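You operate a simulated robot arm through the tools that you are given. There is no shell and no other tool. Be economical: measure what you need, move in short steps, check, and stop when the job is done.

You run a simulated robot arm. Do the job below in one go: nothing can be reset, and whatever is moved stays where it is left.

JOB
Mix the blue vial on fast till its colour is even.
Fine: in the mixer; switch it off before you put the vial back in its own well; leave the other vials unmixed. Where these are worked on the way, their far stop is far enough and under half their travel is too little: switch of the vial mixer.

The check looks at the end state, three seconds after you hand in, the way a careful person would. Anything else that was tipped, shoved, dropped, spilled or broken makes it a failure.

ROBOT AND FRAMES
A 7-joint arm with a two-finger gripper, hanging from a carriage that runs on a rail from [-0.025, -2.763] to [0.001, 0.117] (x, y) and turns from -4.73 to 7.261 rad about z. Base frame: it is fixed where the carriage stands at the start and does not move with it; the origin is on the floor, on the carriage's upright axis, x ahead of it, y to its left, z up; the surface under the hand at the start is at about z = 0.8. Readings come in m, rad, newtons and seconds.
With the tool pointing down near the work surface it reaches from about 0.1 to 0.46 m from the robot's upright axis, wherever it stands. Its first joint turns from -2.897 to 2.897 rad. Places, roughly: switch of the vial mixer [0.5, 0.1, 0.8]; vial mixer knob [0.4, 0.1, 0.8]; well of the mixer [0.5, 0.1, 0.8]. Payload 1.37 kg.
The TCP is the grasp point between the finger pads, 0.016 m short of the fingertips. In the tool frame z runs along the fingers and y along their closing line. The gripper opens to 0.092 m. The gripper's body begins 0.074 m behind the TCP.
Orientation is told as [roll, pitch, yaw] about the base's x, y, z axes, in that order, counted from this pose: with the fingers straight down and closing along the base's y, the tool's x points along the base's -x, its y along +y and its z along -z.

CONTROLS
- The arm moves only by the tool servo_tool. Its arguments are lists of equal length, an entry for each row: "dp": the shift along the base's x, y, z in units of 100 mm (1.0 is 100 mm), a list of three; "rotation": the turn, a rotation vector about the base's x, y, z in units of 90 degrees (1.0 is 90 degrees), a list of three. In form: {"dp": [[tx, ty, tz], ...], "rotation": [[wx, wy, wz], ...]}. A call has 1 to 10 rows; each row is the pose to reach, as a shift and turn from the pose commanded when the call began. "jaw" is the closure, from 0 (fully open) to 1 (shut), set as the call begins (left out, the last holds). A call with a number of a shift or a turn outside -1 to 1 is refused whole. A row lasts 0.2 s, in which the tool goes at most 0.05 m and 0.15 rad; a call with a longer step from one row to the next is refused whole, and so is a gripper value outside its range. A pose out of reach is approached as far as the arm can. The call stops where the force on the tool passes 40 N (or 10 N more than at its start, if that is more) or the arm is blocked; 0.2 s more then pass. Each finger halts on what it meets, pressing with about 26 N; the grip force reading is that of the motor and also rises with nothing between the fingers. The clock runs only during rows and for 0.2 s after the last one: add rows that repeat a pose to give the fingers time. The reply holds the time, the measured pose of the TCP, the force on the tool along the base axes, the opening and the grip force, in the units named above and with some noise, with the torque about the TCP (base axes, N m) and any sound that the robot's microphone picked up.
- Cameras (640 x 400 px; columns grow to the right, rows downward): "scene" is now at [0.2545, 0.0113, 1.6908]; the picture's right is [0.25, -0.97, 0.00], its down [-0.90, -0.23, -0.36] and it looks along [0.35, 0.09, -0.93] (base axes); focal length 291 px, centre (320, 200). "wrist" rides on the gripper at [0.071, 0.019, -0.111] in the tool frame; the picture's right is [-0.26, 0.97, 0.00], its down [-0.78, -0.21, -0.59] and it looks along [-0.57, -0.15, 0.81] (tool axes); focal length 280 px, centre (320, 200). There is no depth. A picture from a camera that has moved, and an enlarged one, comes with that camera's place and axes in the base frame and with its lens.
- capture(camera): a new picture of that camera. No time passes.
- slide_trunk(by): slides the trunk up (or, below 0, down) by that many m; the arm and the scene camera ride with it, the base frame stays. It gives what a move gives, with no picture.
- drive_base(legs): drives the robot by 1 to 6 legs, each [ahead, left, turn to the left] in m, m and rad, along the robot's own axes; the way and the turn of a leg run together, so that a leg with both is an arc; at most 1.5 m and 3.142 rad a leg. The arm and the cameras ride along, it lands a little off, and it stops where it bumps. It keeps to its track: a leg is cut to what the track allows. It gives what a move gives.
- turn_head(pan, tilt): turns the head with the scene camera to pan (to the left, within 2.705 rad either way) and tilt (down, from -0.506 to 1.204), counted from straight ahead of the robot. It gives what a move gives.
- zoom(camera, box): a new picture of the part [left, top, right, bottom] of that camera's present view, enlarged. No time passes.
- finish_job(): hands the job in; it is judged then, once.

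Go step by step. Nothing tells you exact positions but the pictures and the camera data: compare them with the known pose of the tool, close in by small moves and look again before you grip or let go. The budget is 120 turns and 78 pictures, counting those below and the enlarged ones. Unless the task says otherwise, let go and move clear before handing in, and close with one line.

The tools are called after "Call:" as name(argument=value, ...) on one line, values as JSON. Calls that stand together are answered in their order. servo_tool: Moves the arm, as the interface text tells. Its arguments: {"type":"object","properties":{"dp":{"type":"array","items":{"type":"array","items":{"type":"number"}}},"rotation":{"type":"array","items":{"type":"array","items":{"type":"number"}}},"jaw":{"type":"number"}},"required":["dp","rotation"]} The other tools are called the same way: slide_trunk (by) slides the trunk up or down; drive_base (legs) drives the base; turn_head (pan, tilt) turns the head that bears the scene camera; capture (camera) takes a picture; zoom (camera, box) takes an enlarged picture of a part of a camera's view; finish_job () hands the job in.

At the start:

```text
time: 0.0
position: [0.3532, 0.0333, 1.1745]
ee_rot: [0.0, -0.004, 0.0]
contact_force: [-0.4, -0.9, -0.5]
moment: [0.01, -0.03, -0.03]
opening: 0.0916
gripper_force: 0.1
trunk travel left (down, up): [-0.516, 0.144]
robot x, y, heading: [0.0021, -0.0022, 0.004]
head pan, tilt: [0.251, 1.201]
```

scene: 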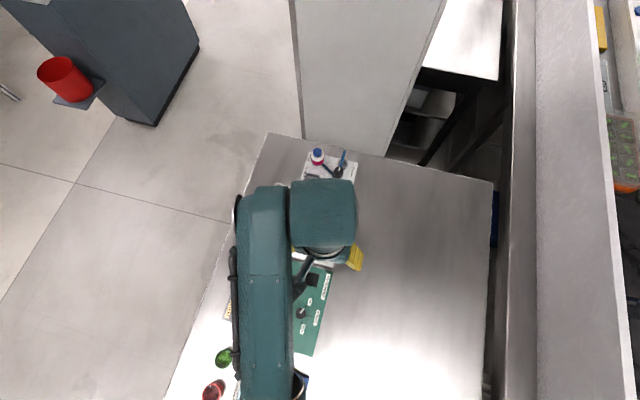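
wrist: 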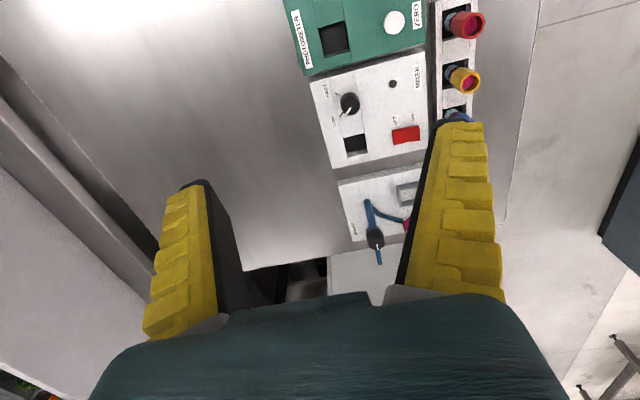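

The mixer panel (knob, black well, red switch) shows in the wrist view, with the vial rack beside it to the +y side. I'll enlarge it to read the details.

Call:
zoom(camera="wrist", box=[280, 0, 520, 150])

Call:
zoom(camera="wrist", box=[300, 60, 500, 185])

```text
2.67 times, centred on (400, 75) of wrist
camera zoom: at [0.2812, 0.0528, 1.286], right [0.26, 0.97, 0.0], down [0.78, -0.21, 0.59], along [0.57, -0.15, -0.81], focal length 748 px, centre (107, 533)
```

zoom: 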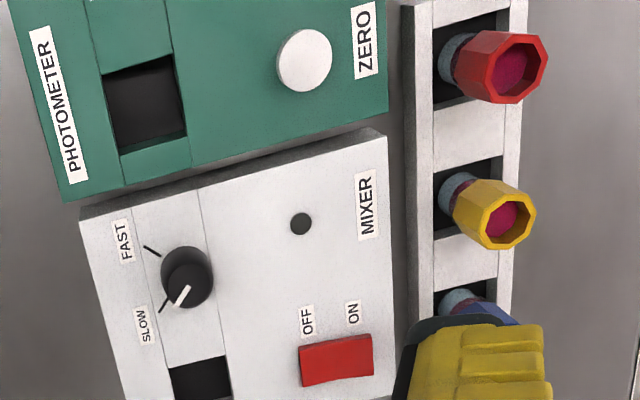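

```text
3.20 times, centred on (400, 122) of wrist
camera zoom: at [0.2812, 0.0528, 1.286], right [0.26, 0.97, 0.0], down [0.78, -0.21, 0.59], along [0.57, -0.15, -0.81], focal length 897 px, centre (64, 448)
```

zoom: 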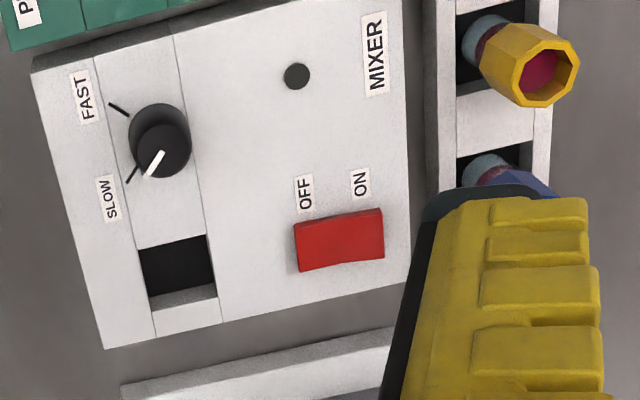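

Knob points at SLOW, the switch is a rocker with OFF at low y and ON at high y. I'll shift the tool to +y and a bit down to see the blue vial between the fingers and triangulate.

Call:
servo_tool(dp=[[0, 0.4, 0], [0, 0.8, 0], [0, 1.0, 0], [0, 1.0, 0]], rotation=[[0, 0, 0], [0, 0, 0], [0, 0, 0], [0, 0, 0]])

Call:
capture(camera="wrist")

Call:
capture(camera="scene")

```text
time: 1.0
position: [0.3513, 0.1327, 1.1744]
ee_rot: [0.0, -0.003, 0.0]
contact_force: [0.4, -0.7, 0.0]
moment: [-0.03, 0.01, 0.02]
opening: 0.0918
gripper_force: 0.1
trunk travel left (down, up): [-0.516, 0.144]
robot x, y, heading: [0.0001, 0.0008, 0.001]
head pan, tilt: [0.251, 1.201]
```

```text
73 pictures are left
camera wrist: at [0.2805, 0.1538, 1.2855], right [0.26, 0.96, 0.0], down [0.78, -0.21, 0.59], along [0.57, -0.15, -0.81], focal length 280 px, centre (320, 200)
```

wrist: 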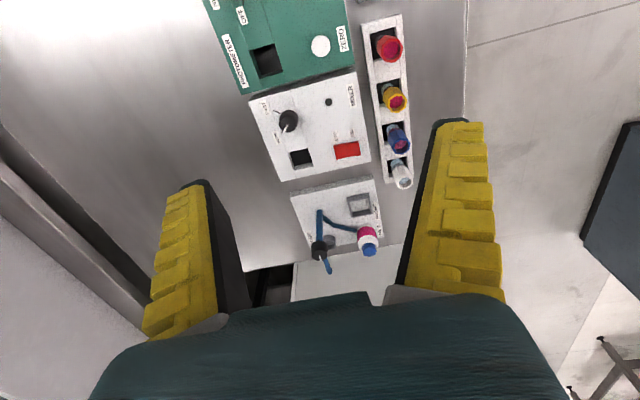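

```text
72 pictures are left
camera scene: at [0.2545, 0.0113, 1.6908], right [0.25, -0.97, 0.0], down [-0.9, -0.23, -0.36], along [0.35, 0.09, -0.93], focal length 291 px, centre (320, 200)
```

scene: 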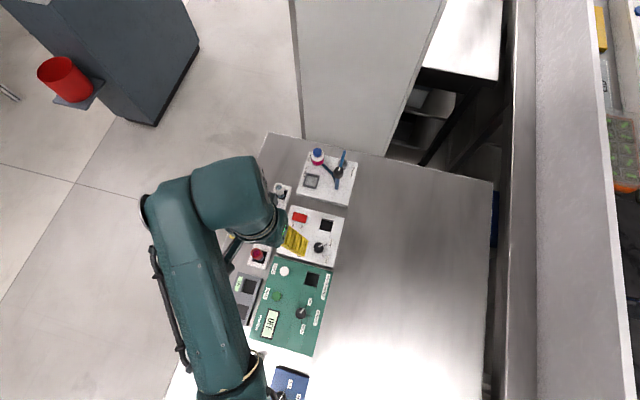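

Good view now. I'll enlarge both pictures for triangulation.

Call:
zoom(camera="wrist", box=[240, 70, 432, 190])

Call:
zoom(camera="scene", box=[240, 140, 400, 240])

```text
3.33 times, centred on (336, 130) of wrist
camera zoom: at [0.2805, 0.1538, 1.2855], right [0.26, 0.96, 0.0], down [0.78, -0.21, 0.59], along [0.57, -0.15, -0.81], focal length 935 px, centre (267, 433)
```

zoom: 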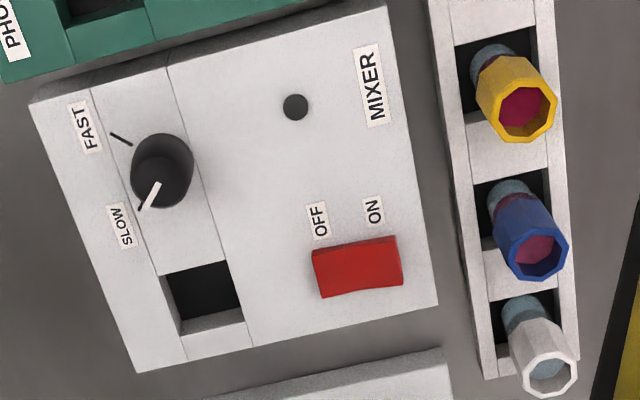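

```text
4.00 times, centred on (320, 190) of scene
camera zoom: at [0.2545, 0.0113, 1.6908], right [0.25, -0.97, 0.0], down [-0.9, -0.23, -0.36], along [0.35, 0.09, -0.93], focal length 1163 px, centre (320, 240)
```

zoom: 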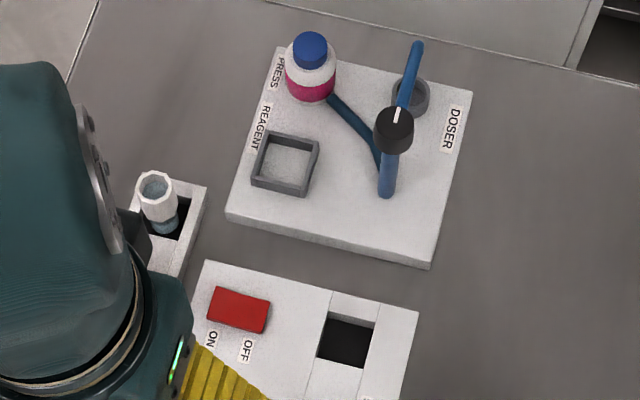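

The well is near [0.506, 0.056], top z≈0.82, and the blue vial near [0.49, 0.225]; that's at the edge of reach. I'll lower the trunk, move the base along the rail to be abeam, and test the reach.

Call:
slide_trunk(by=-0.2)

Call:
drive_base(legs=[[0, 0.115, 0]])

Call:
capture(camera="scene")

Call:
capture(camera="wrist")

```text
time: 3.2
position: [0.3515, 0.1346, 0.9732]
ee_rot: [0.0, -0.001, 0.001]
contact_force: [-0.4, -1.0, -0.2]
moment: [-0.01, -0.01, 0.01]
opening: 0.0918
gripper_force: 0.1
trunk travel left (down, up): [-0.316, 0.344]
robot x, y, heading: [0.0013, 0.0008, -0.002]
head pan, tilt: [0.251, 1.201]
```

```text
time: 4.4
position: [0.3543, 0.249, 0.9724]
ee_rot: [0.0, -0.001, 0.001]
contact_force: [0.7, 0.2, -0.2]
moment: [0.04, -0.01, 0.0]
opening: 0.092
gripper_force: 0.1
trunk travel left (down, up): [-0.316, 0.344]
robot x, y, heading: [0.0013, 0.1151, 0.002]
head pan, tilt: [0.251, 1.201]
```

```text
69 pictures are left
camera scene: at [0.2555, 0.125, 1.4908], right [0.25, -0.97, 0.0], down [-0.9, -0.23, -0.36], along [0.35, 0.09, -0.93], focal length 291 px, centre (320, 200)
```

scene: 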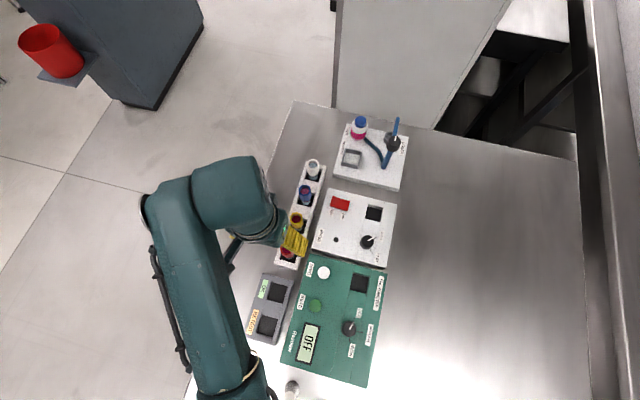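

```text
68 pictures are left
camera wrist: at [0.2814, 0.2673, 1.0856], right [0.26, 0.97, 0.0], down [0.78, -0.21, 0.59], along [0.57, -0.15, -0.81], focal length 280 px, centre (320, 200)
```

wrist: 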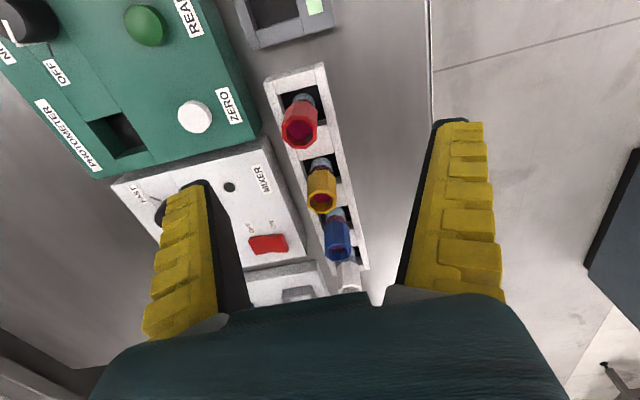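

Nearly everything is visible in the scene camera. I'll enlarge it for measurement.

Call:
zoom(camera="scene", box=[280, 150, 408, 230])

Call:
zoom(camera="wrist", box=[220, 130, 412, 250])

Call:
zoom(camera="scene", box=[300, 190, 412, 260])

```text
5.00 times, centred on (344, 190) of scene
camera zoom: at [0.2555, 0.125, 1.4908], right [0.25, -0.97, 0.0], down [-0.9, -0.23, -0.36], along [0.35, 0.09, -0.93], focal length 1454 px, centre (200, 250)
```

zoom: 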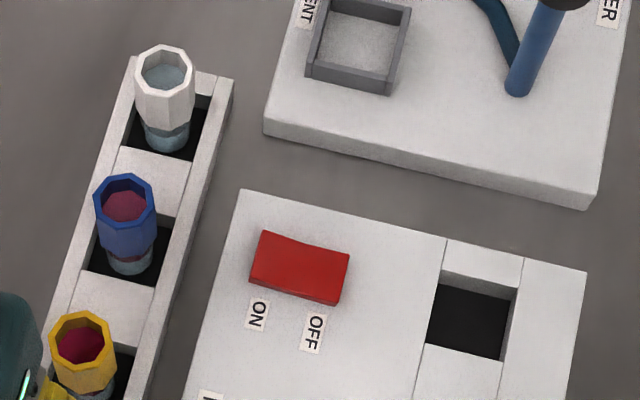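

```text
3.33 times, centred on (316, 190) of wrist
camera zoom: at [0.2814, 0.2673, 1.0856], right [0.26, 0.97, 0.0], down [0.78, -0.21, 0.59], along [0.57, -0.15, -0.81], focal length 935 px, centre (333, 233)
```

zoom: 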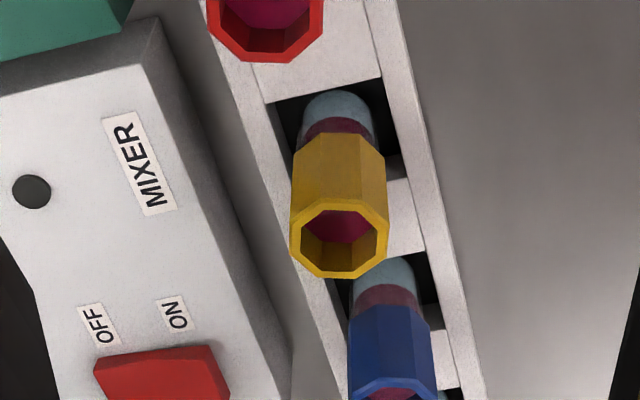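

```text
5.71 times, centred on (356, 225) of scene
camera zoom: at [0.2555, 0.125, 1.4908], right [0.25, -0.97, 0.0], down [-0.9, -0.23, -0.36], along [0.35, 0.09, -0.93], focal length 1661 px, centre (114, 57)
```

zoom: 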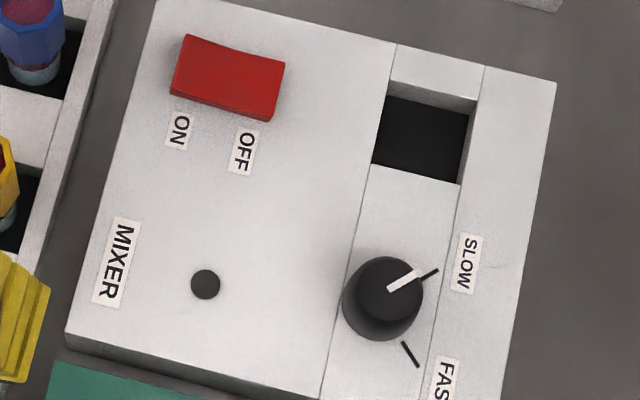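

Scene data put the knob at about [0.43, 0.057], the well at [0.503, 0.054], the switch at [0.503, 0.139], and the blue vial at [0.497, 0.222] with an open collar top at z≈0.885. I'll do the knob first and go above it.

Call:
servo_tool(dp=[[0.1, -0.4, 0], [0.3, -0.8, 0], [0.6, -1.0, 0], [0.76, -1.0, 0], [0.76, -1.0, 0]], rotation=[[0, 0, 0], [0, 0, 0], [0, 0, 0], [0, 0, 0], [0, 0, 0]], jaw=0.4)

Call:
servo_tool(dp=[[0, -0.4, 0], [0, -0.8, 0], [0, -0.92, 0], [0, -0.92, 0]], rotation=[[0, 0, 0], [0, 0, 0], [0, 0, 0], [0, 0, 0]])

Call:
capture(camera="wrist")

Call:
capture(camera="scene")

```text
time: 5.6
position: [0.4272, 0.1468, 0.9736]
ee_rot: [0.0, -0.003, 0.002]
contact_force: [0.0, 0.0, 0.3]
moment: [0.04, 0.0, 0.03]
opening: 0.0578
gripper_force: 2.0
trunk travel left (down, up): [-0.316, 0.344]
robot x, y, heading: [0.0038, 0.1131, -0.002]
head pan, tilt: [0.251, 1.201]
```

```text
time: 6.6
position: [0.428, 0.0559, 0.9737]
ee_rot: [0.0, -0.001, 0.002]
contact_force: [0.8, 0.5, -0.2]
moment: [-0.02, -0.01, 0.02]
opening: 0.058
gripper_force: 1.9
trunk travel left (down, up): [-0.316, 0.344]
robot x, y, heading: [0.0009, 0.1124, 0.002]
head pan, tilt: [0.251, 1.201]
```

```text
64 pictures are left
camera wrist: at [0.3571, 0.0753, 1.0852], right [0.26, 0.97, 0.0], down [0.78, -0.21, 0.59], along [0.57, -0.15, -0.81], focal length 280 px, centre (320, 200)
```

wrist: 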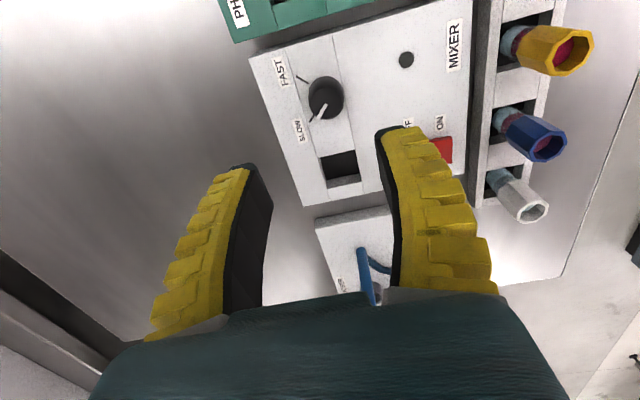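

```text
63 pictures are left
camera scene: at [0.2555, 0.1251, 1.4908], right [0.25, -0.97, 0.0], down [-0.9, -0.23, -0.36], along [0.35, 0.09, -0.93], focal length 291 px, centre (320, 200)
```

scene: 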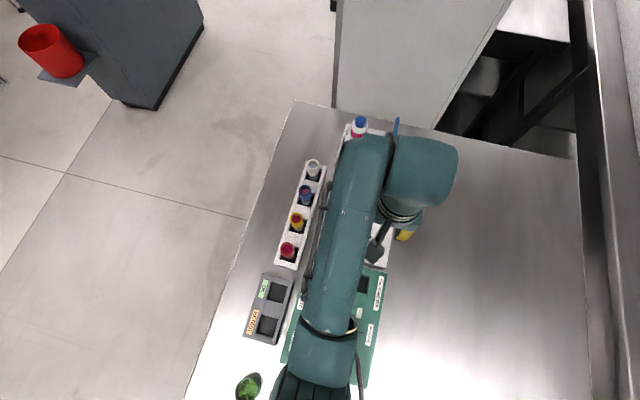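

Zooming on the knob from the wrist camera to triangulate it.

Call:
zoom(camera="wrist", box=[250, 40, 410, 140])

```text
4.00 times, centred on (330, 90) of wrist
camera zoom: at [0.3571, 0.0753, 1.0852], right [0.26, 0.97, 0.0], down [0.78, -0.21, 0.59], along [0.57, -0.15, -0.81], focal length 1122 px, centre (280, 640)
```

zoom: 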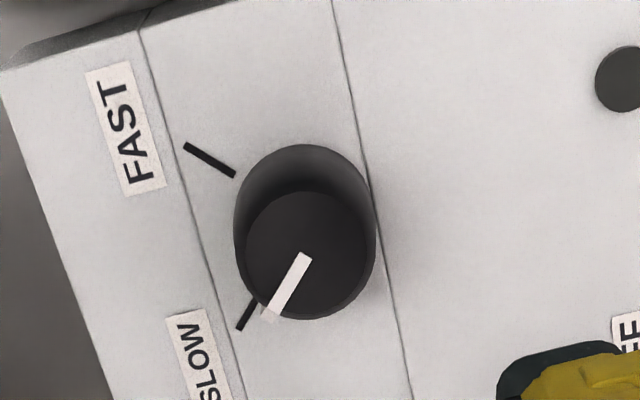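

Knob at about [0.429, 0.060], top near z=0.85. I'll descend around it with the fingers open.

Call:
servo_tool(dp=[[0.01, 0.04, -0.4], [0.01, 0.04, -0.8], [0.01, 0.04, -1.0], [0.01, 0.04, -1.0]], rotation=[[0, 0, 0], [0, 0, 0], [0, 0, 0], [0, 0, 0]])

Call:
capture(camera="wrist")

```text
time: 7.6
position: [0.4293, 0.0594, 0.8745]
ee_rot: [-0.002, -0.003, 0.003]
contact_force: [0.8, 0.1, -0.1]
moment: [-0.03, 0.01, 0.0]
opening: 0.0577
gripper_force: 2.2
trunk travel left (down, up): [-0.316, 0.344]
robot x, y, heading: [0.0024, 0.1163, 0.003]
head pan, tilt: [0.251, 1.201]
```

```text
61 pictures are left
camera wrist: at [0.3582, 0.0787, 0.9857], right [0.26, 0.97, 0.0], down [0.78, -0.21, 0.59], along [0.57, -0.15, -0.81], focal length 280 px, centre (320, 200)
```

wrist: 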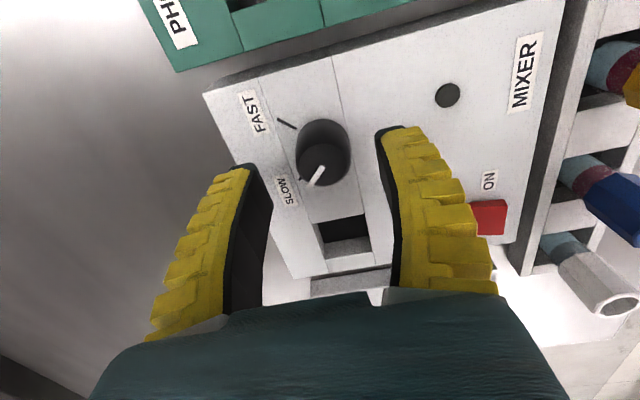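

Knob is centred at about [0.431, 0.061]. Descending further and closing.

Call:
servo_tool(dp=[[0.02, 0.015, -0.15], [0.02, 0.015, -0.25], [0.02, 0.015, -0.25]], rotation=[[0, 0, 0], [0, 0, 0], [0, 0, 0]])

Call:
capture(camera="wrist")

```text
time: 8.4
position: [0.4325, 0.0619, 0.8513]
ee_rot: [0.0, -0.006, 0.003]
contact_force: [-4.2, 1.9, 12.9]
moment: [0.15, 0.21, 0.12]
opening: 0.0549
gripper_force: 0.4
trunk travel left (down, up): [-0.316, 0.344]
robot x, y, heading: [-0.0001, 0.116, -0.002]
head pan, tilt: [0.251, 1.201]
```

```text
60 pictures are left
camera wrist: at [0.3607, 0.0812, 0.9624], right [0.26, 0.97, 0.0], down [0.78, -0.21, 0.59], along [0.57, -0.15, -0.81], focal length 280 px, centre (320, 200)
```

wrist: 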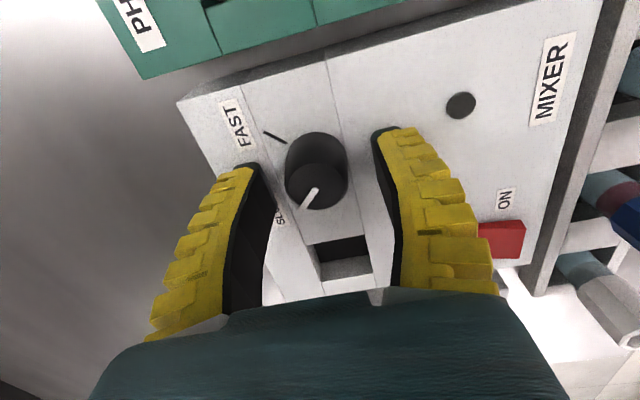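

The fingertips touched the panel (top z≈0.835). I'll raise 4 mm and close on the knob.

Call:
servo_tool(dp=[[0, 0, 0.06], [0, 0, 0.06]], rotation=[[0, 0, 0], [0, 0, 0]])

Call:
servo_tool(dp=[[0, 0, 0], [0, 0, 0], [0, 0, 0]], rotation=[[0, 0, 0], [0, 0, 0], [0, 0, 0]], jaw=0.75)

Call:
zoom(camera="wrist", box=[200, 70, 440, 220])

```text
time: 9.0
position: [0.4308, 0.0615, 0.8539]
ee_rot: [-0.002, 0.001, 0.001]
contact_force: [-0.5, -0.2, 0.3]
moment: [0.03, 0.01, -0.02]
opening: 0.0579
gripper_force: 1.7
trunk travel left (down, up): [-0.316, 0.344]
robot x, y, heading: [0.0014, 0.1149, 0.007]
head pan, tilt: [0.251, 1.201]
```

```text
time: 9.8
position: [0.4321, 0.062, 0.8537]
ee_rot: [0.0, -0.004, 0.002]
contact_force: [0.8, 1.9, -0.4]
moment: [0.06, -0.05, 0.0]
opening: 0.0276
gripper_force: 3.7
trunk travel left (down, up): [-0.316, 0.344]
robot x, y, heading: [0.0009, 0.1183, 0.0]
head pan, tilt: [0.251, 1.201]
```

```text
2.67 times, centred on (320, 145) of wrist
camera zoom: at [0.3604, 0.0813, 0.9665], right [0.26, 0.97, 0.0], down [0.78, -0.21, 0.59], along [0.57, -0.15, -0.81], focal length 748 px, centre (320, 347)
```

zoom: 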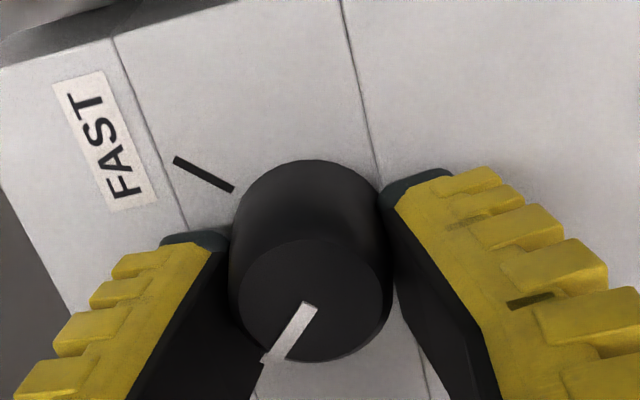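

Gripping the knob (27.6 mm). Tighten and turn about −z (SLOW → FAST, ~80°).

Call:
servo_tool(dp=[[0, 0, 0], [0, 0, 0], [0, 0, 0], [0, 0, 0], [0, 0, 0], [0, 0, 0], [0, 0, 0], [0, 0, 0], [0, 0, 0]], rotation=[[0, 0, 0], [0, 0, -0.09], [0, 0, -0.18], [0, 0, -0.27], [0, 0, -0.36], [0, 0, -0.45], [0, 0, -0.54], [0, 0, -0.63], [0, 0, -0.7]], jaw=0.95)

Call:
capture(camera="wrist")

```text
time: 11.8
position: [0.4278, 0.0571, 0.8538]
ee_rot: [-0.006, -0.003, -1.102]
contact_force: [-16.1, -12.7, 18.5]
moment: [-0.02, 0.37, 0.14]
opening: 0.0235
gripper_force: 27.6
trunk travel left (down, up): [-0.316, 0.344]
robot x, y, heading: [0.0037, 0.1116, 0.002]
head pan, tilt: [0.251, 1.201]
```

```text
58 pictures are left
camera wrist: at [0.4139, 0.1302, 0.9657], right [0.98, 0.2, 0.0], down [0.17, -0.79, 0.59], along [0.12, -0.58, -0.8], focal length 280 px, centre (320, 200)
```

wrist: 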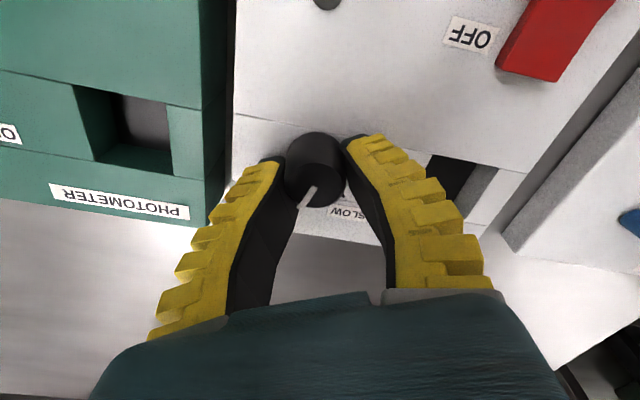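

The knob appears to have turned to about FAST. I'll release and check from above.

Call:
servo_tool(dp=[[0, 0, 0], [0, 0, 0], [0, 0, 0], [0, 0, 0.3], [0, 0, 0.6], [0, 0, 0.6]], rotation=[[0, 0, 0], [0, 0, 0], [0, 0, 0], [0, 0, 0], [0, 0, 0], [0, 0, 0]], jaw=0.4)

Call:
zoom(camera="wrist", box=[200, 50, 440, 200])

```text
time: 13.2
position: [0.4311, 0.0622, 0.9145]
ee_rot: [0.0, -0.002, -1.098]
contact_force: [0.3, 0.4, -1.0]
moment: [0.0, 0.01, 0.03]
opening: 0.0579
gripper_force: 2.3
trunk travel left (down, up): [-0.316, 0.344]
robot x, y, heading: [0.0007, 0.1152, 0.001]
head pan, tilt: [0.251, 1.201]
```

```text
2.67 times, centred on (320, 125) of wrist
camera zoom: at [0.4164, 0.1338, 1.0267], right [0.98, 0.21, 0.0], down [0.17, -0.79, 0.59], along [0.12, -0.58, -0.81], focal length 748 px, centre (320, 400)
```

zoom: 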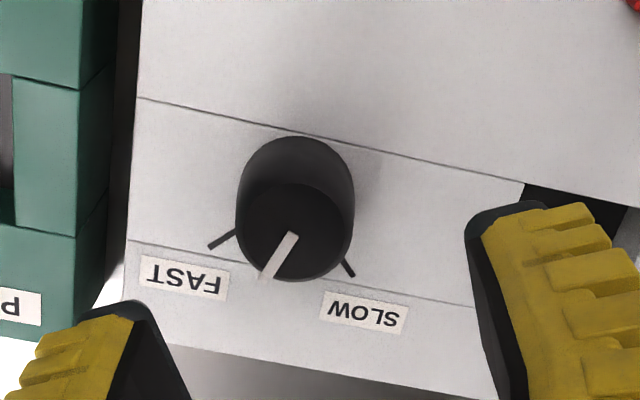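

The pointer is at about −105°, FAST is near −132°, so about 27° more. My centring was ~5 mm too far in x; the knob is at about [0.426, 0.061]. Regrip there.

Call:
servo_tool(dp=[[-0.05, -0.01, -0.3], [-0.05, -0.01, -0.6], [-0.05, -0.01, -0.6]], rotation=[[0, 0, 0], [0, 0, 0], [0, 0, 0]])

Call:
servo_tool(dp=[[0, 0, 0], [0, 0, 0], [0, 0, 0]], rotation=[[0, 0, 0], [0, 0, 0], [0, 0, 0]], jaw=0.78)

Call:
zoom(camera="wrist", box=[200, 70, 440, 220])

```text
time: 14.0
position: [0.4274, 0.0606, 0.8541]
ee_rot: [0.001, -0.003, -1.097]
contact_force: [-0.5, -0.1, -0.7]
moment: [0.03, -0.01, 0.01]
opening: 0.0577
gripper_force: 2.2
trunk travel left (down, up): [-0.316, 0.344]
robot x, y, heading: [0.0004, 0.109, -0.002]
head pan, tilt: [0.251, 1.201]
```

```text
time: 14.8
position: [0.4254, 0.06, 0.8539]
ee_rot: [-0.001, -0.002, -1.097]
contact_force: [-6.0, 0.8, 9.1]
moment: [0.57, 0.35, 0.01]
opening: 0.0219
gripper_force: 27.5
trunk travel left (down, up): [-0.316, 0.344]
robot x, y, heading: [0.0013, 0.1101, 0.005]
head pan, tilt: [0.251, 1.201]
```

```text
2.67 times, centred on (320, 145) of wrist
camera zoom: at [0.4109, 0.1328, 0.9662], right [0.98, 0.21, 0.0], down [0.17, -0.79, 0.59], along [0.12, -0.58, -0.81], focal length 748 px, centre (320, 347)
```

zoom: 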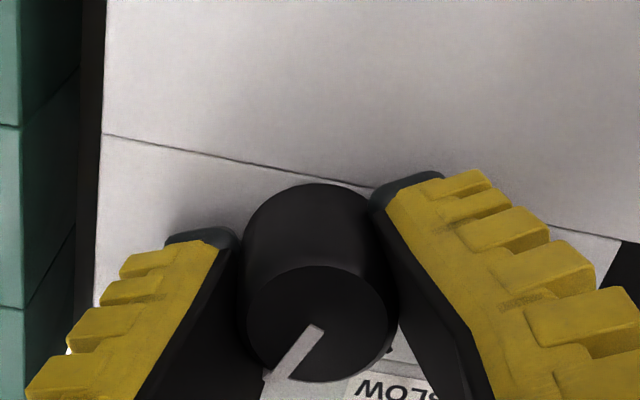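

Firm grip. Turning another ~30°.

Call:
servo_tool(dp=[[0, 0, 0], [0, 0, 0], [0, 0, 0], [0, 0, 0], [0, 0, 0]], rotation=[[0, 0, -0.08], [0, 0, -0.16], [0, 0, -0.24], [0, 0, -0.32], [0, 0, -0.34]])

Call:
zoom(camera="wrist", box=[200, 70, 440, 220])

```text
time: 16.0
position: [0.426, 0.0626, 0.8537]
ee_rot: [-0.001, -0.001, -1.634]
contact_force: [-2.3, 3.3, -3.3]
moment: [0.14, 0.04, 0.02]
opening: 0.0214
gripper_force: 28.1
trunk travel left (down, up): [-0.316, 0.344]
robot x, y, heading: [-0.0018, 0.1124, 0.005]
head pan, tilt: [0.251, 1.201]
```

```text
2.67 times, centred on (320, 145) of wrist
camera zoom: at [0.4493, 0.1317, 0.9652], right [0.95, -0.32, 0.0], down [-0.26, -0.76, 0.59], along [-0.19, -0.56, -0.81], focal length 748 px, centre (320, 347)
```

zoom: 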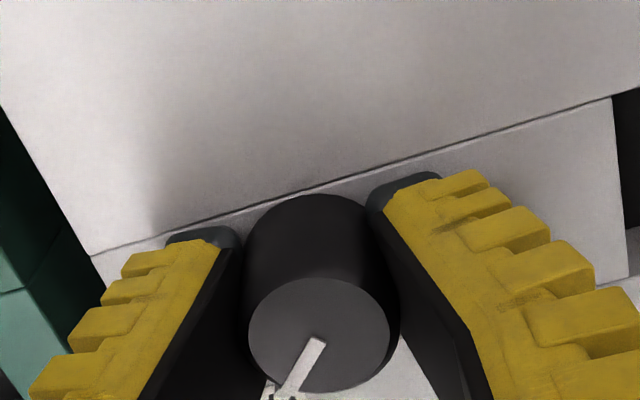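

The knob turned with the fingers. Releasing, rising and checking the pointer.

Call:
servo_tool(dp=[[0, 0, 0], [0, 0, 0], [0, 0, 0], [0, 0, 0.3], [0, 0, 0.6], [0, 0, 0.6]], rotation=[[0, 0, 0], [0, 0, 0], [0, 0, 0], [0, 0, 0], [0, 0, 0], [0, 0, 0]], jaw=0.4)

Call:
zoom(camera="wrist", box=[200, 50, 440, 200])

```text
time: 17.4
position: [0.4283, 0.0612, 0.9155]
ee_rot: [0.0, -0.002, -1.631]
contact_force: [-0.4, -0.1, -1.1]
moment: [-0.01, 0.02, 0.03]
opening: 0.0579
gripper_force: 1.8
trunk travel left (down, up): [-0.316, 0.344]
robot x, y, heading: [0.0038, 0.1131, 0.006]
head pan, tilt: [0.251, 1.201]
```

```text
2.67 times, centred on (320, 125) of wrist
camera zoom: at [0.451, 0.1306, 1.0268], right [0.95, -0.32, 0.0], down [-0.26, -0.76, 0.59], along [-0.19, -0.56, -0.81], focal length 748 px, centre (320, 400)
```

zoom: 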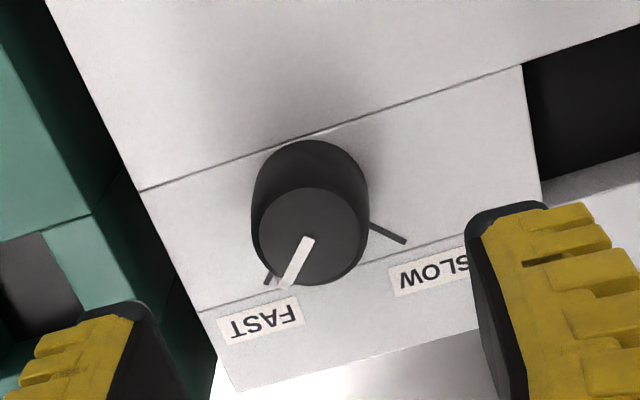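

Pointer is aligned with FAST. Now rise and rotate back to yaw 0.

Call:
servo_tool(dp=[[0, 0, 0.35], [0, 0, 0.7], [0, 0.1, 0.7], [0, 0.2, 0.7], [0, 0.4, 0.7], [0, 0.6, 0.7], [0, 0.8, 0.7], [0, 1.0, 0.7], [0, 1.0, 0.7], [0, 1.0, 0.7]], rotation=[[0, 0, 0.09], [0, 0, 0.18], [0, 0, 0.27], [0, 0, 0.36], [0, 0, 0.45], [0, 0, 0.54], [0, 0, 0.63], [0, 0, 0.72], [0, 0, 0.81], [0, 0, 0.9]])

Call:
servo_tool(dp=[[0.1, 0.2, 0], [0.3, 0.5, 0], [0.5, 0.6, 0], [0.69, 0.6, 0], [0.69, 0.6, 0]], rotation=[[0, 0, 0.09], [0, 0, 0.14], [0, 0, 0.14], [0, 0, 0.14], [0, 0, 0.14]])

Call:
capture(camera="wrist")

```text
time: 19.6
position: [0.4266, 0.1604, 0.9843]
ee_rot: [-0.001, -0.002, -0.216]
contact_force: [0.2, 0.3, 0.0]
moment: [-0.03, -0.02, 0.02]
opening: 0.0581
gripper_force: 1.7
trunk travel left (down, up): [-0.316, 0.344]
robot x, y, heading: [0.0018, 0.1163, 0.004]
head pan, tilt: [0.251, 1.201]
```

```text
time: 20.8
position: [0.4956, 0.2204, 0.9842]
ee_rot: [0.0, -0.001, 0.003]
contact_force: [0.3, 0.9, 0.4]
moment: [-0.01, -0.01, 0.02]
opening: 0.0581
gripper_force: 2.2
trunk travel left (down, up): [-0.316, 0.344]
robot x, y, heading: [-0.0022, 0.111, 0.0]
head pan, tilt: [0.251, 1.201]
```

```text
53 pictures are left
camera wrist: at [0.4248, 0.2402, 1.0969], right [0.26, 0.97, 0.0], down [0.78, -0.21, 0.59], along [0.57, -0.15, -0.81], focal length 280 px, centre (320, 200)
```

wrist: 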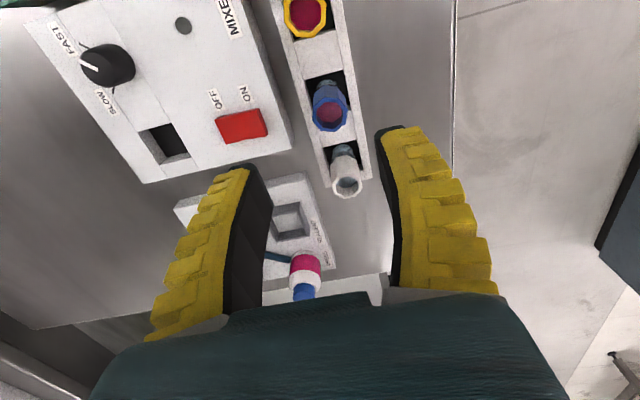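

Reach is fine here. I'll enlarge the blue vial to refine its place.

Call:
zoom(camera="wrist", box=[260, 60, 420, 160])

Call:
zoom(camera="wrist", box=[30, 20, 290, 180])

```text
4.00 times, centred on (340, 110) of wrist
camera zoom: at [0.4248, 0.2402, 1.0969], right [0.26, 0.97, 0.0], down [0.78, -0.21, 0.59], along [0.57, -0.15, -0.81], focal length 1122 px, centre (240, 560)
```

zoom: 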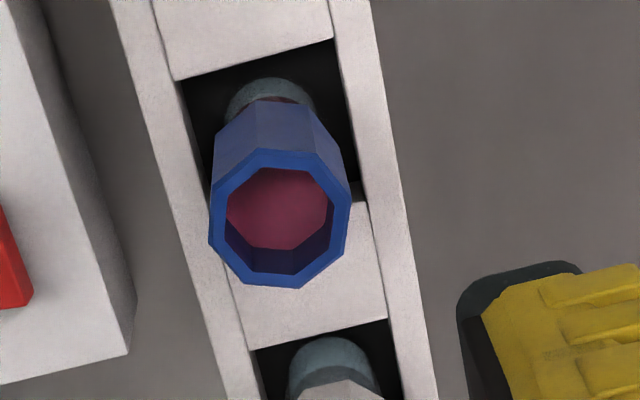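

```text
2.46 times, centred on (160, 100) of wrist
camera zoom: at [0.4248, 0.2402, 1.0969], right [0.26, 0.97, 0.0], down [0.78, -0.21, 0.59], along [0.57, -0.15, -0.81], focal length 690 px, centre (714, 446)
```

zoom: 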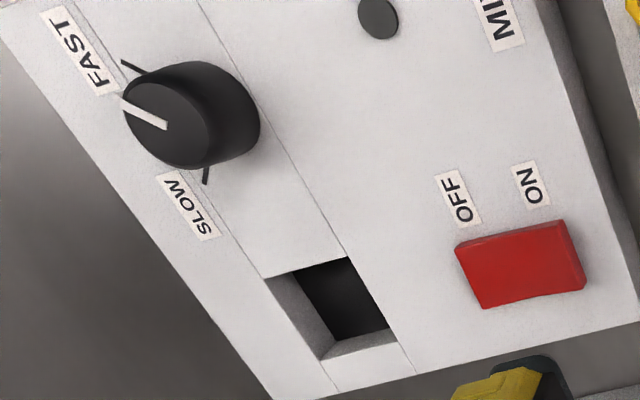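

Blue vial axis ≈ [0.498, 0.228]. Shift and descend partway, then recheck.

Call:
servo_tool(dp=[[0.02, 0.07, -0.3], [0.02, 0.07, -0.6], [0.02, 0.07, -0.74], [0.02, 0.07, -0.74]], rotation=[[0, 0, 0], [0, 0, 0], [0, 0, 0], [0, 0, 0]])

Call:
capture(camera="wrist")

Call:
capture(camera="scene")

```text
time: 21.8
position: [0.4967, 0.227, 0.9111]
ee_rot: [0.001, -0.002, 0.004]
contact_force: [-0.1, 0.2, -0.3]
moment: [0.04, 0.0, 0.0]
opening: 0.0579
gripper_force: 1.6
trunk travel left (down, up): [-0.316, 0.344]
robot x, y, heading: [-0.0003, 0.1158, 0.001]
head pan, tilt: [0.251, 1.201]
```

```text
50 pictures are left
camera wrist: at [0.426, 0.2475, 1.0223], right [0.26, 0.97, 0.0], down [0.78, -0.21, 0.59], along [0.57, -0.15, -0.81], focal length 280 px, centre (320, 200)
```

wrist: 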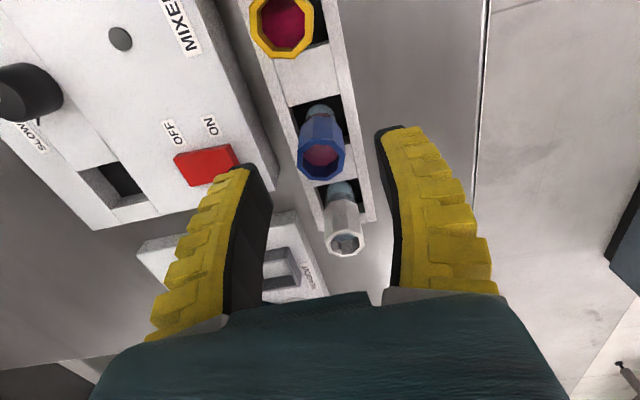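

```text
49 pictures are left
camera scene: at [0.2555, 0.1251, 1.4908], right [0.25, -0.97, 0.0], down [-0.9, -0.23, -0.36], along [0.35, 0.09, -0.93], focal length 291 px, centre (320, 200)
```

scene: 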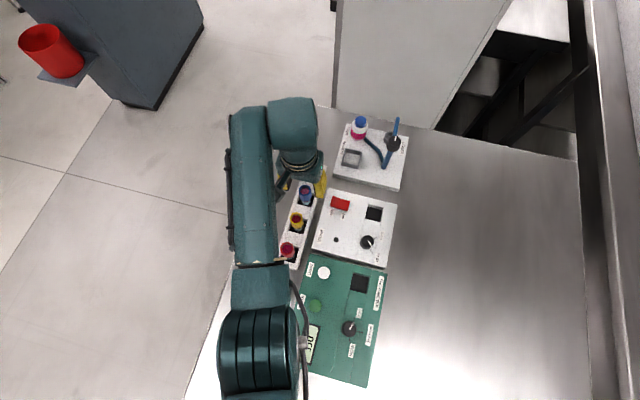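

Vial at ≈[0.500, 0.229]. Descend to the gripping height with the fingers straddling the collar.

Call:
servo_tool(dp=[[0.03, 0.02, -0.2], [0.03, 0.02, -0.4], [0.03, 0.02, -0.4]], rotation=[[0, 0, 0], [0, 0, 0], [0, 0, 0]])

Call:
zoom(camera="wrist", box=[200, 70, 440, 220])

```text
time: 22.6
position: [0.5006, 0.2309, 0.8703]
ee_rot: [0.0, -0.003, 0.0]
contact_force: [0.4, -0.3, -0.1]
moment: [0.01, 0.0, 0.01]
opening: 0.0579
gripper_force: 2.0
trunk travel left (down, up): [-0.316, 0.344]
robot x, y, heading: [0.0033, 0.1144, -0.0]
head pan, tilt: [0.251, 1.201]
```

```text
2.67 times, centred on (320, 145) of wrist
camera zoom: at [0.4288, 0.25, 0.9821], right [0.26, 0.97, 0.0], down [0.78, -0.21, 0.59], along [0.57, -0.15, -0.81], focal length 748 px, centre (320, 347)
```

zoom: 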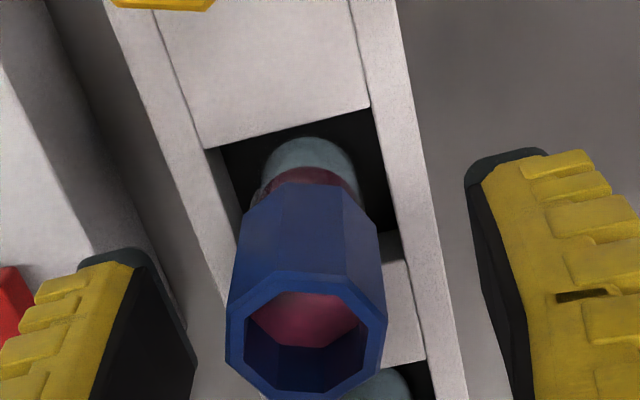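

Collar spans z≈0.842–0.875 and the vial is at [0.501, 0.2285]. Go 8 mm lower and close gently.

Call:
servo_tool(dp=[[0.01, -0.015, -0.08], [0.01, -0.015, -0.08]], rotation=[[0, 0, 0], [0, 0, 0]])

Call:
servo_tool(dp=[[0, 0, 0], [0, 0, 0], [0, 0, 0], [0, 0, 0]], rotation=[[0, 0, 0], [0, 0, 0], [0, 0, 0], [0, 0, 0]], jaw=0.76)

Call:
zoom(camera="wrist", box=[200, 70, 440, 220])

```text
time: 23.2
position: [0.5017, 0.2284, 0.8624]
ee_rot: [0.0, -0.002, 0.001]
contact_force: [0.1, 0.6, -0.3]
moment: [0.04, -0.02, 0.0]
opening: 0.0578
gripper_force: 2.3
trunk travel left (down, up): [-0.316, 0.344]
robot x, y, heading: [0.0015, 0.1167, 0.0]
head pan, tilt: [0.251, 1.201]
```

```text
time: 24.2
position: [0.5009, 0.2287, 0.8626]
ee_rot: [0.0, -0.003, 0.001]
contact_force: [0.1, 0.1, -0.4]
moment: [0.02, 0.01, 0.02]
opening: 0.0262
gripper_force: 2.8
trunk travel left (down, up): [-0.316, 0.344]
robot x, y, heading: [0.0015, 0.1125, -0.005]
head pan, tilt: [0.251, 1.201]
```

```text
2.67 times, centred on (320, 145) of wrist
camera zoom: at [0.4296, 0.2479, 0.9744], right [0.26, 0.97, 0.0], down [0.78, -0.21, 0.59], along [0.57, -0.15, -0.81], focal length 748 px, centre (320, 347)
```

zoom: 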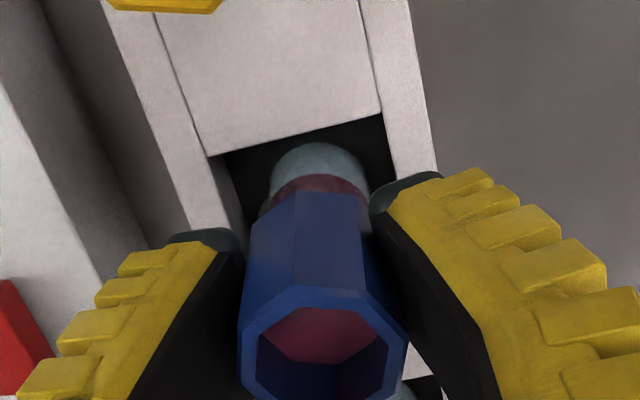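

Barely touching so far; tighten the grip and then lift slightly to confirm.

Call:
servo_tool(dp=[[0, 0, 0], [0, 0, 0], [0, 0, 0]], rotation=[[0, 0, 0], [0, 0, 0], [0, 0, 0]], jaw=0.85)

Call:
servo_tool(dp=[[0, 0, 0.1], [0, 0, 0.2], [0, 0, 0.2]], rotation=[[0, 0, 0], [0, 0, 0], [0, 0, 0]])

Call:
capture(camera="wrist")

```text
time: 25.0
position: [0.502, 0.2292, 0.8635]
ee_rot: [0.001, -0.003, 0.003]
contact_force: [0.3, 0.3, 4.5]
moment: [0.06, -0.08, 0.04]
opening: 0.0192
gripper_force: 26.0
trunk travel left (down, up): [-0.316, 0.344]
robot x, y, heading: [-0.0008, 0.1131, -0.002]
head pan, tilt: [0.251, 1.201]
```

```text
time: 25.8
position: [0.5008, 0.2291, 0.8823]
ee_rot: [0.001, -0.002, 0.002]
contact_force: [1.1, 0.3, -0.8]
moment: [0.0, 0.0, -0.02]
opening: 0.0176
gripper_force: 26.3
trunk travel left (down, up): [-0.316, 0.344]
robot x, y, heading: [0.0041, 0.1139, -0.002]
head pan, tilt: [0.251, 1.201]
```

```text
46 pictures are left
camera wrist: at [0.4301, 0.2478, 0.9944], right [0.26, 0.97, 0.0], down [0.78, -0.21, 0.59], along [0.57, -0.15, -0.81], focal length 280 px, centre (320, 200)
```

wrist: 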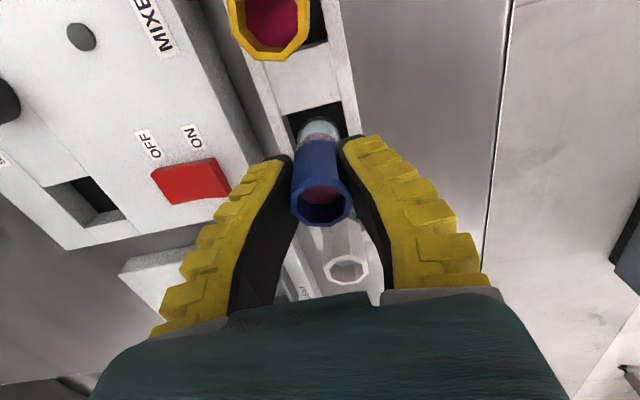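

The vial moves with the gripper. Lift clear.

Call:
servo_tool(dp=[[0, 0, 0.2], [0, 0, 0.4], [0, 0, 0.6], [0, 0, 0.8], [0, 0, 0.95], [0, 0, 0.95]], rotation=[[0, 0, 0], [0, 0, 0], [0, 0, 0], [0, 0, 0], [0, 0, 0], [0, 0, 0]])

Call:
capture(camera="wrist")

Call:
capture(camera="scene")

```text
time: 27.2
position: [0.5015, 0.2281, 0.9772]
ee_rot: [-0.001, -0.002, 0.004]
contact_force: [-0.4, 0.3, -0.5]
moment: [0.0, -0.01, 0.02]
opening: 0.0169
gripper_force: 25.5
trunk travel left (down, up): [-0.316, 0.344]
robot x, y, heading: [0.0007, 0.112, 0.001]
head pan, tilt: [0.251, 1.201]
```

```text
45 pictures are left
camera wrist: at [0.4305, 0.2476, 1.0901], right [0.26, 0.97, 0.0], down [0.78, -0.21, 0.59], along [0.57, -0.15, -0.81], focal length 280 px, centre (320, 200)
```

wrist: 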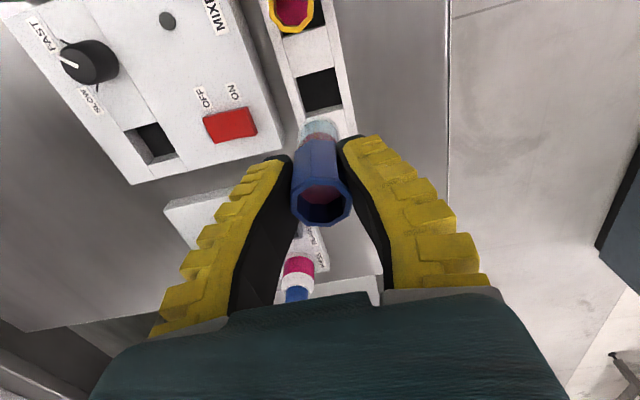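

```text
44 pictures are left
camera scene: at [0.2555, 0.1251, 1.4908], right [0.25, -0.97, 0.0], down [-0.9, -0.23, -0.36], along [0.35, 0.09, -0.93], focal length 291 px, centre (320, 200)
```

scene: 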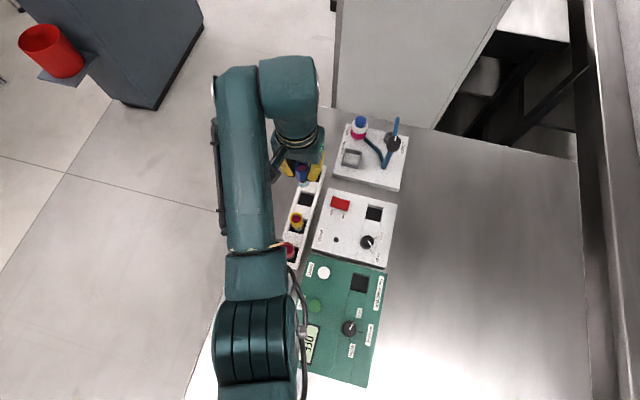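

Lifted clear. I'll zoom to see how the fingers hold it.

Call:
zoom(camera="wrist", box=[240, 80, 400, 230])

Call:
zoom(camera="scene", box=[256, 130, 352, 190])

```text
2.67 times, centred on (320, 155) of wrist
camera zoom: at [0.4305, 0.2476, 1.0901], right [0.26, 0.97, 0.0], down [0.78, -0.21, 0.59], along [0.57, -0.15, -0.81], focal length 748 px, centre (320, 320)
```

zoom: 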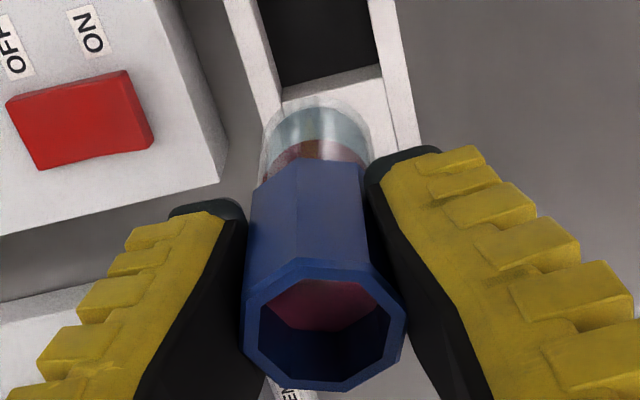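

```text
6.67 times, centred on (304, 160) of scene
camera zoom: at [0.2555, 0.1251, 1.4908], right [0.25, -0.97, 0.0], down [-0.9, -0.23, -0.36], along [0.35, 0.09, -0.93], focal length 1938 px, centre (427, 467)
```

zoom: 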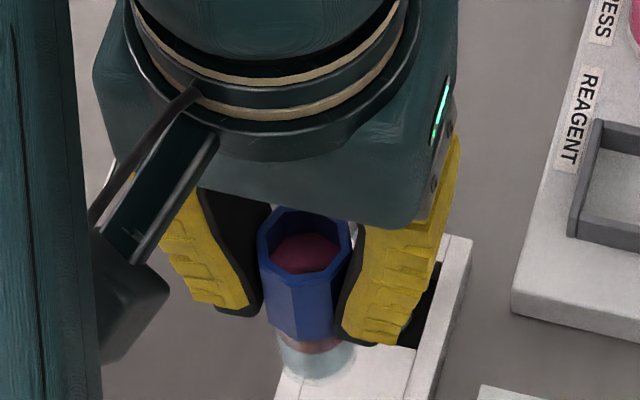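

The collar is held squarely; vial bottom is ~57 mm below the TCP. Carry it above the mixer well at about [0.501, 0.060].

Call:
servo_tool(dp=[[0, -0.2, 0], [0, -0.45, 0], [0, -0.7, 0], [0, -0.95, 0], [0, -0.95, 0]], rotation=[[0, 0, 0], [0, 0, 0], [0, 0, 0], [0, 0, 0], [0, 0, 0]])

Call:
servo_tool(dp=[[0, -0.25, 0], [0, -0.5, 0], [0, -0.73, 0], [0, -0.73, 0], [0, -0.73, 0]], rotation=[[0, 0, 0], [0, 0, 0], [0, 0, 0], [0, 0, 0], [0, 0, 0]])

Call:
capture(camera="wrist")

Call:
capture(camera="scene")

```text
time: 28.4
position: [0.5022, 0.1338, 0.9779]
ee_rot: [0.0, -0.002, 0.002]
contact_force: [-0.3, -0.2, -1.4]
moment: [0.01, 0.02, 0.02]
opening: 0.0169
gripper_force: 25.8
trunk travel left (down, up): [-0.316, 0.344]
robot x, y, heading: [0.0045, 0.1104, 0.006]
head pan, tilt: [0.251, 1.201]
```

```text
time: 29.6
position: [0.5017, 0.0611, 0.9776]
ee_rot: [0.0, -0.001, 0.001]
contact_force: [0.3, -0.8, 0.0]
moment: [-0.02, -0.01, 0.02]
opening: 0.0165
gripper_force: 26.0
trunk travel left (down, up): [-0.316, 0.344]
robot x, y, heading: [0.0028, 0.1128, 0.007]
head pan, tilt: [0.251, 1.201]
```

```text
41 pictures are left
camera wrist: at [0.4303, 0.0799, 1.0896], right [0.26, 0.97, 0.0], down [0.78, -0.21, 0.59], along [0.57, -0.15, -0.81], focal length 280 px, centre (320, 200)
```

wrist: 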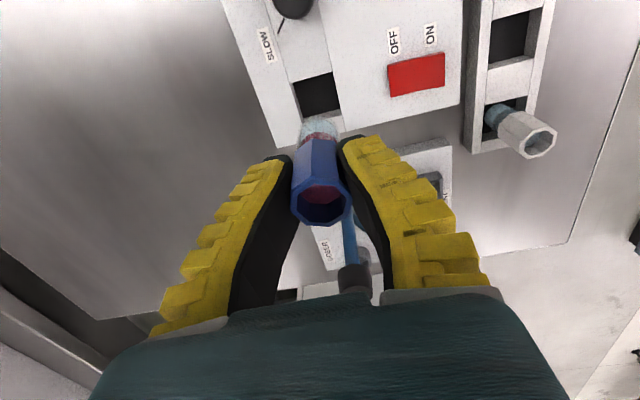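

```text
40 pictures are left
camera scene: at [0.2555, 0.1252, 1.4908], right [0.25, -0.97, 0.0], down [-0.9, -0.23, -0.36], along [0.35, 0.09, -0.93], focal length 291 px, centre (320, 200)
```

scene: 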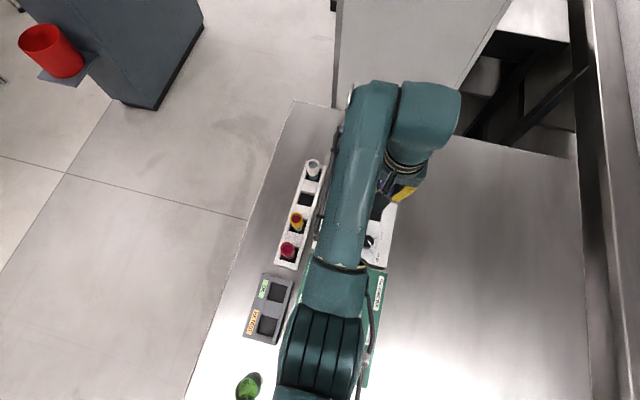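

Zoom on the well and vial bottom to align.

Call:
zoom(camera="wrist", box=[240, 50, 400, 150])

Call:
zoom(camera="scene", box=[340, 170, 436, 230])

```text
4.00 times, centred on (320, 100) of wrist
camera zoom: at [0.4303, 0.0799, 1.0896], right [0.26, 0.97, 0.0], down [0.78, -0.21, 0.59], along [0.57, -0.15, -0.81], focal length 1122 px, centre (320, 600)
```

zoom: 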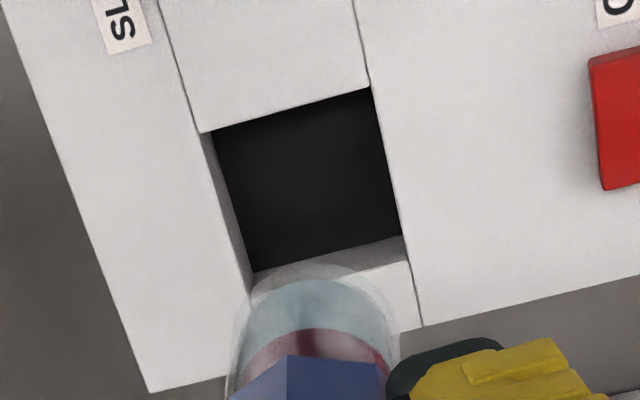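

```text
6.67 times, centred on (388, 200) of scene
camera zoom: at [0.2555, 0.1252, 1.4908], right [0.25, -0.97, 0.0], down [-0.9, -0.23, -0.36], along [0.35, 0.09, -0.93], focal length 1938 px, centre (-133, 200)
```

zoom: 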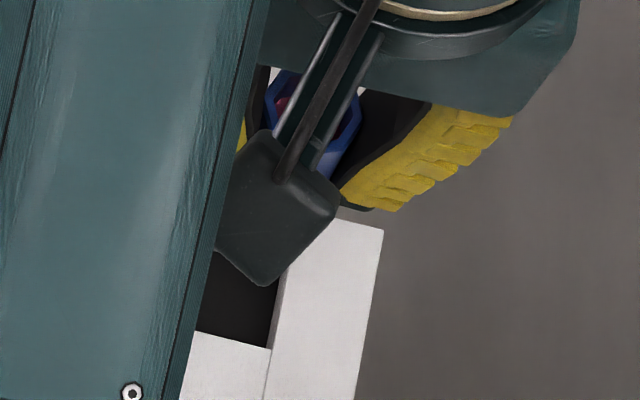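

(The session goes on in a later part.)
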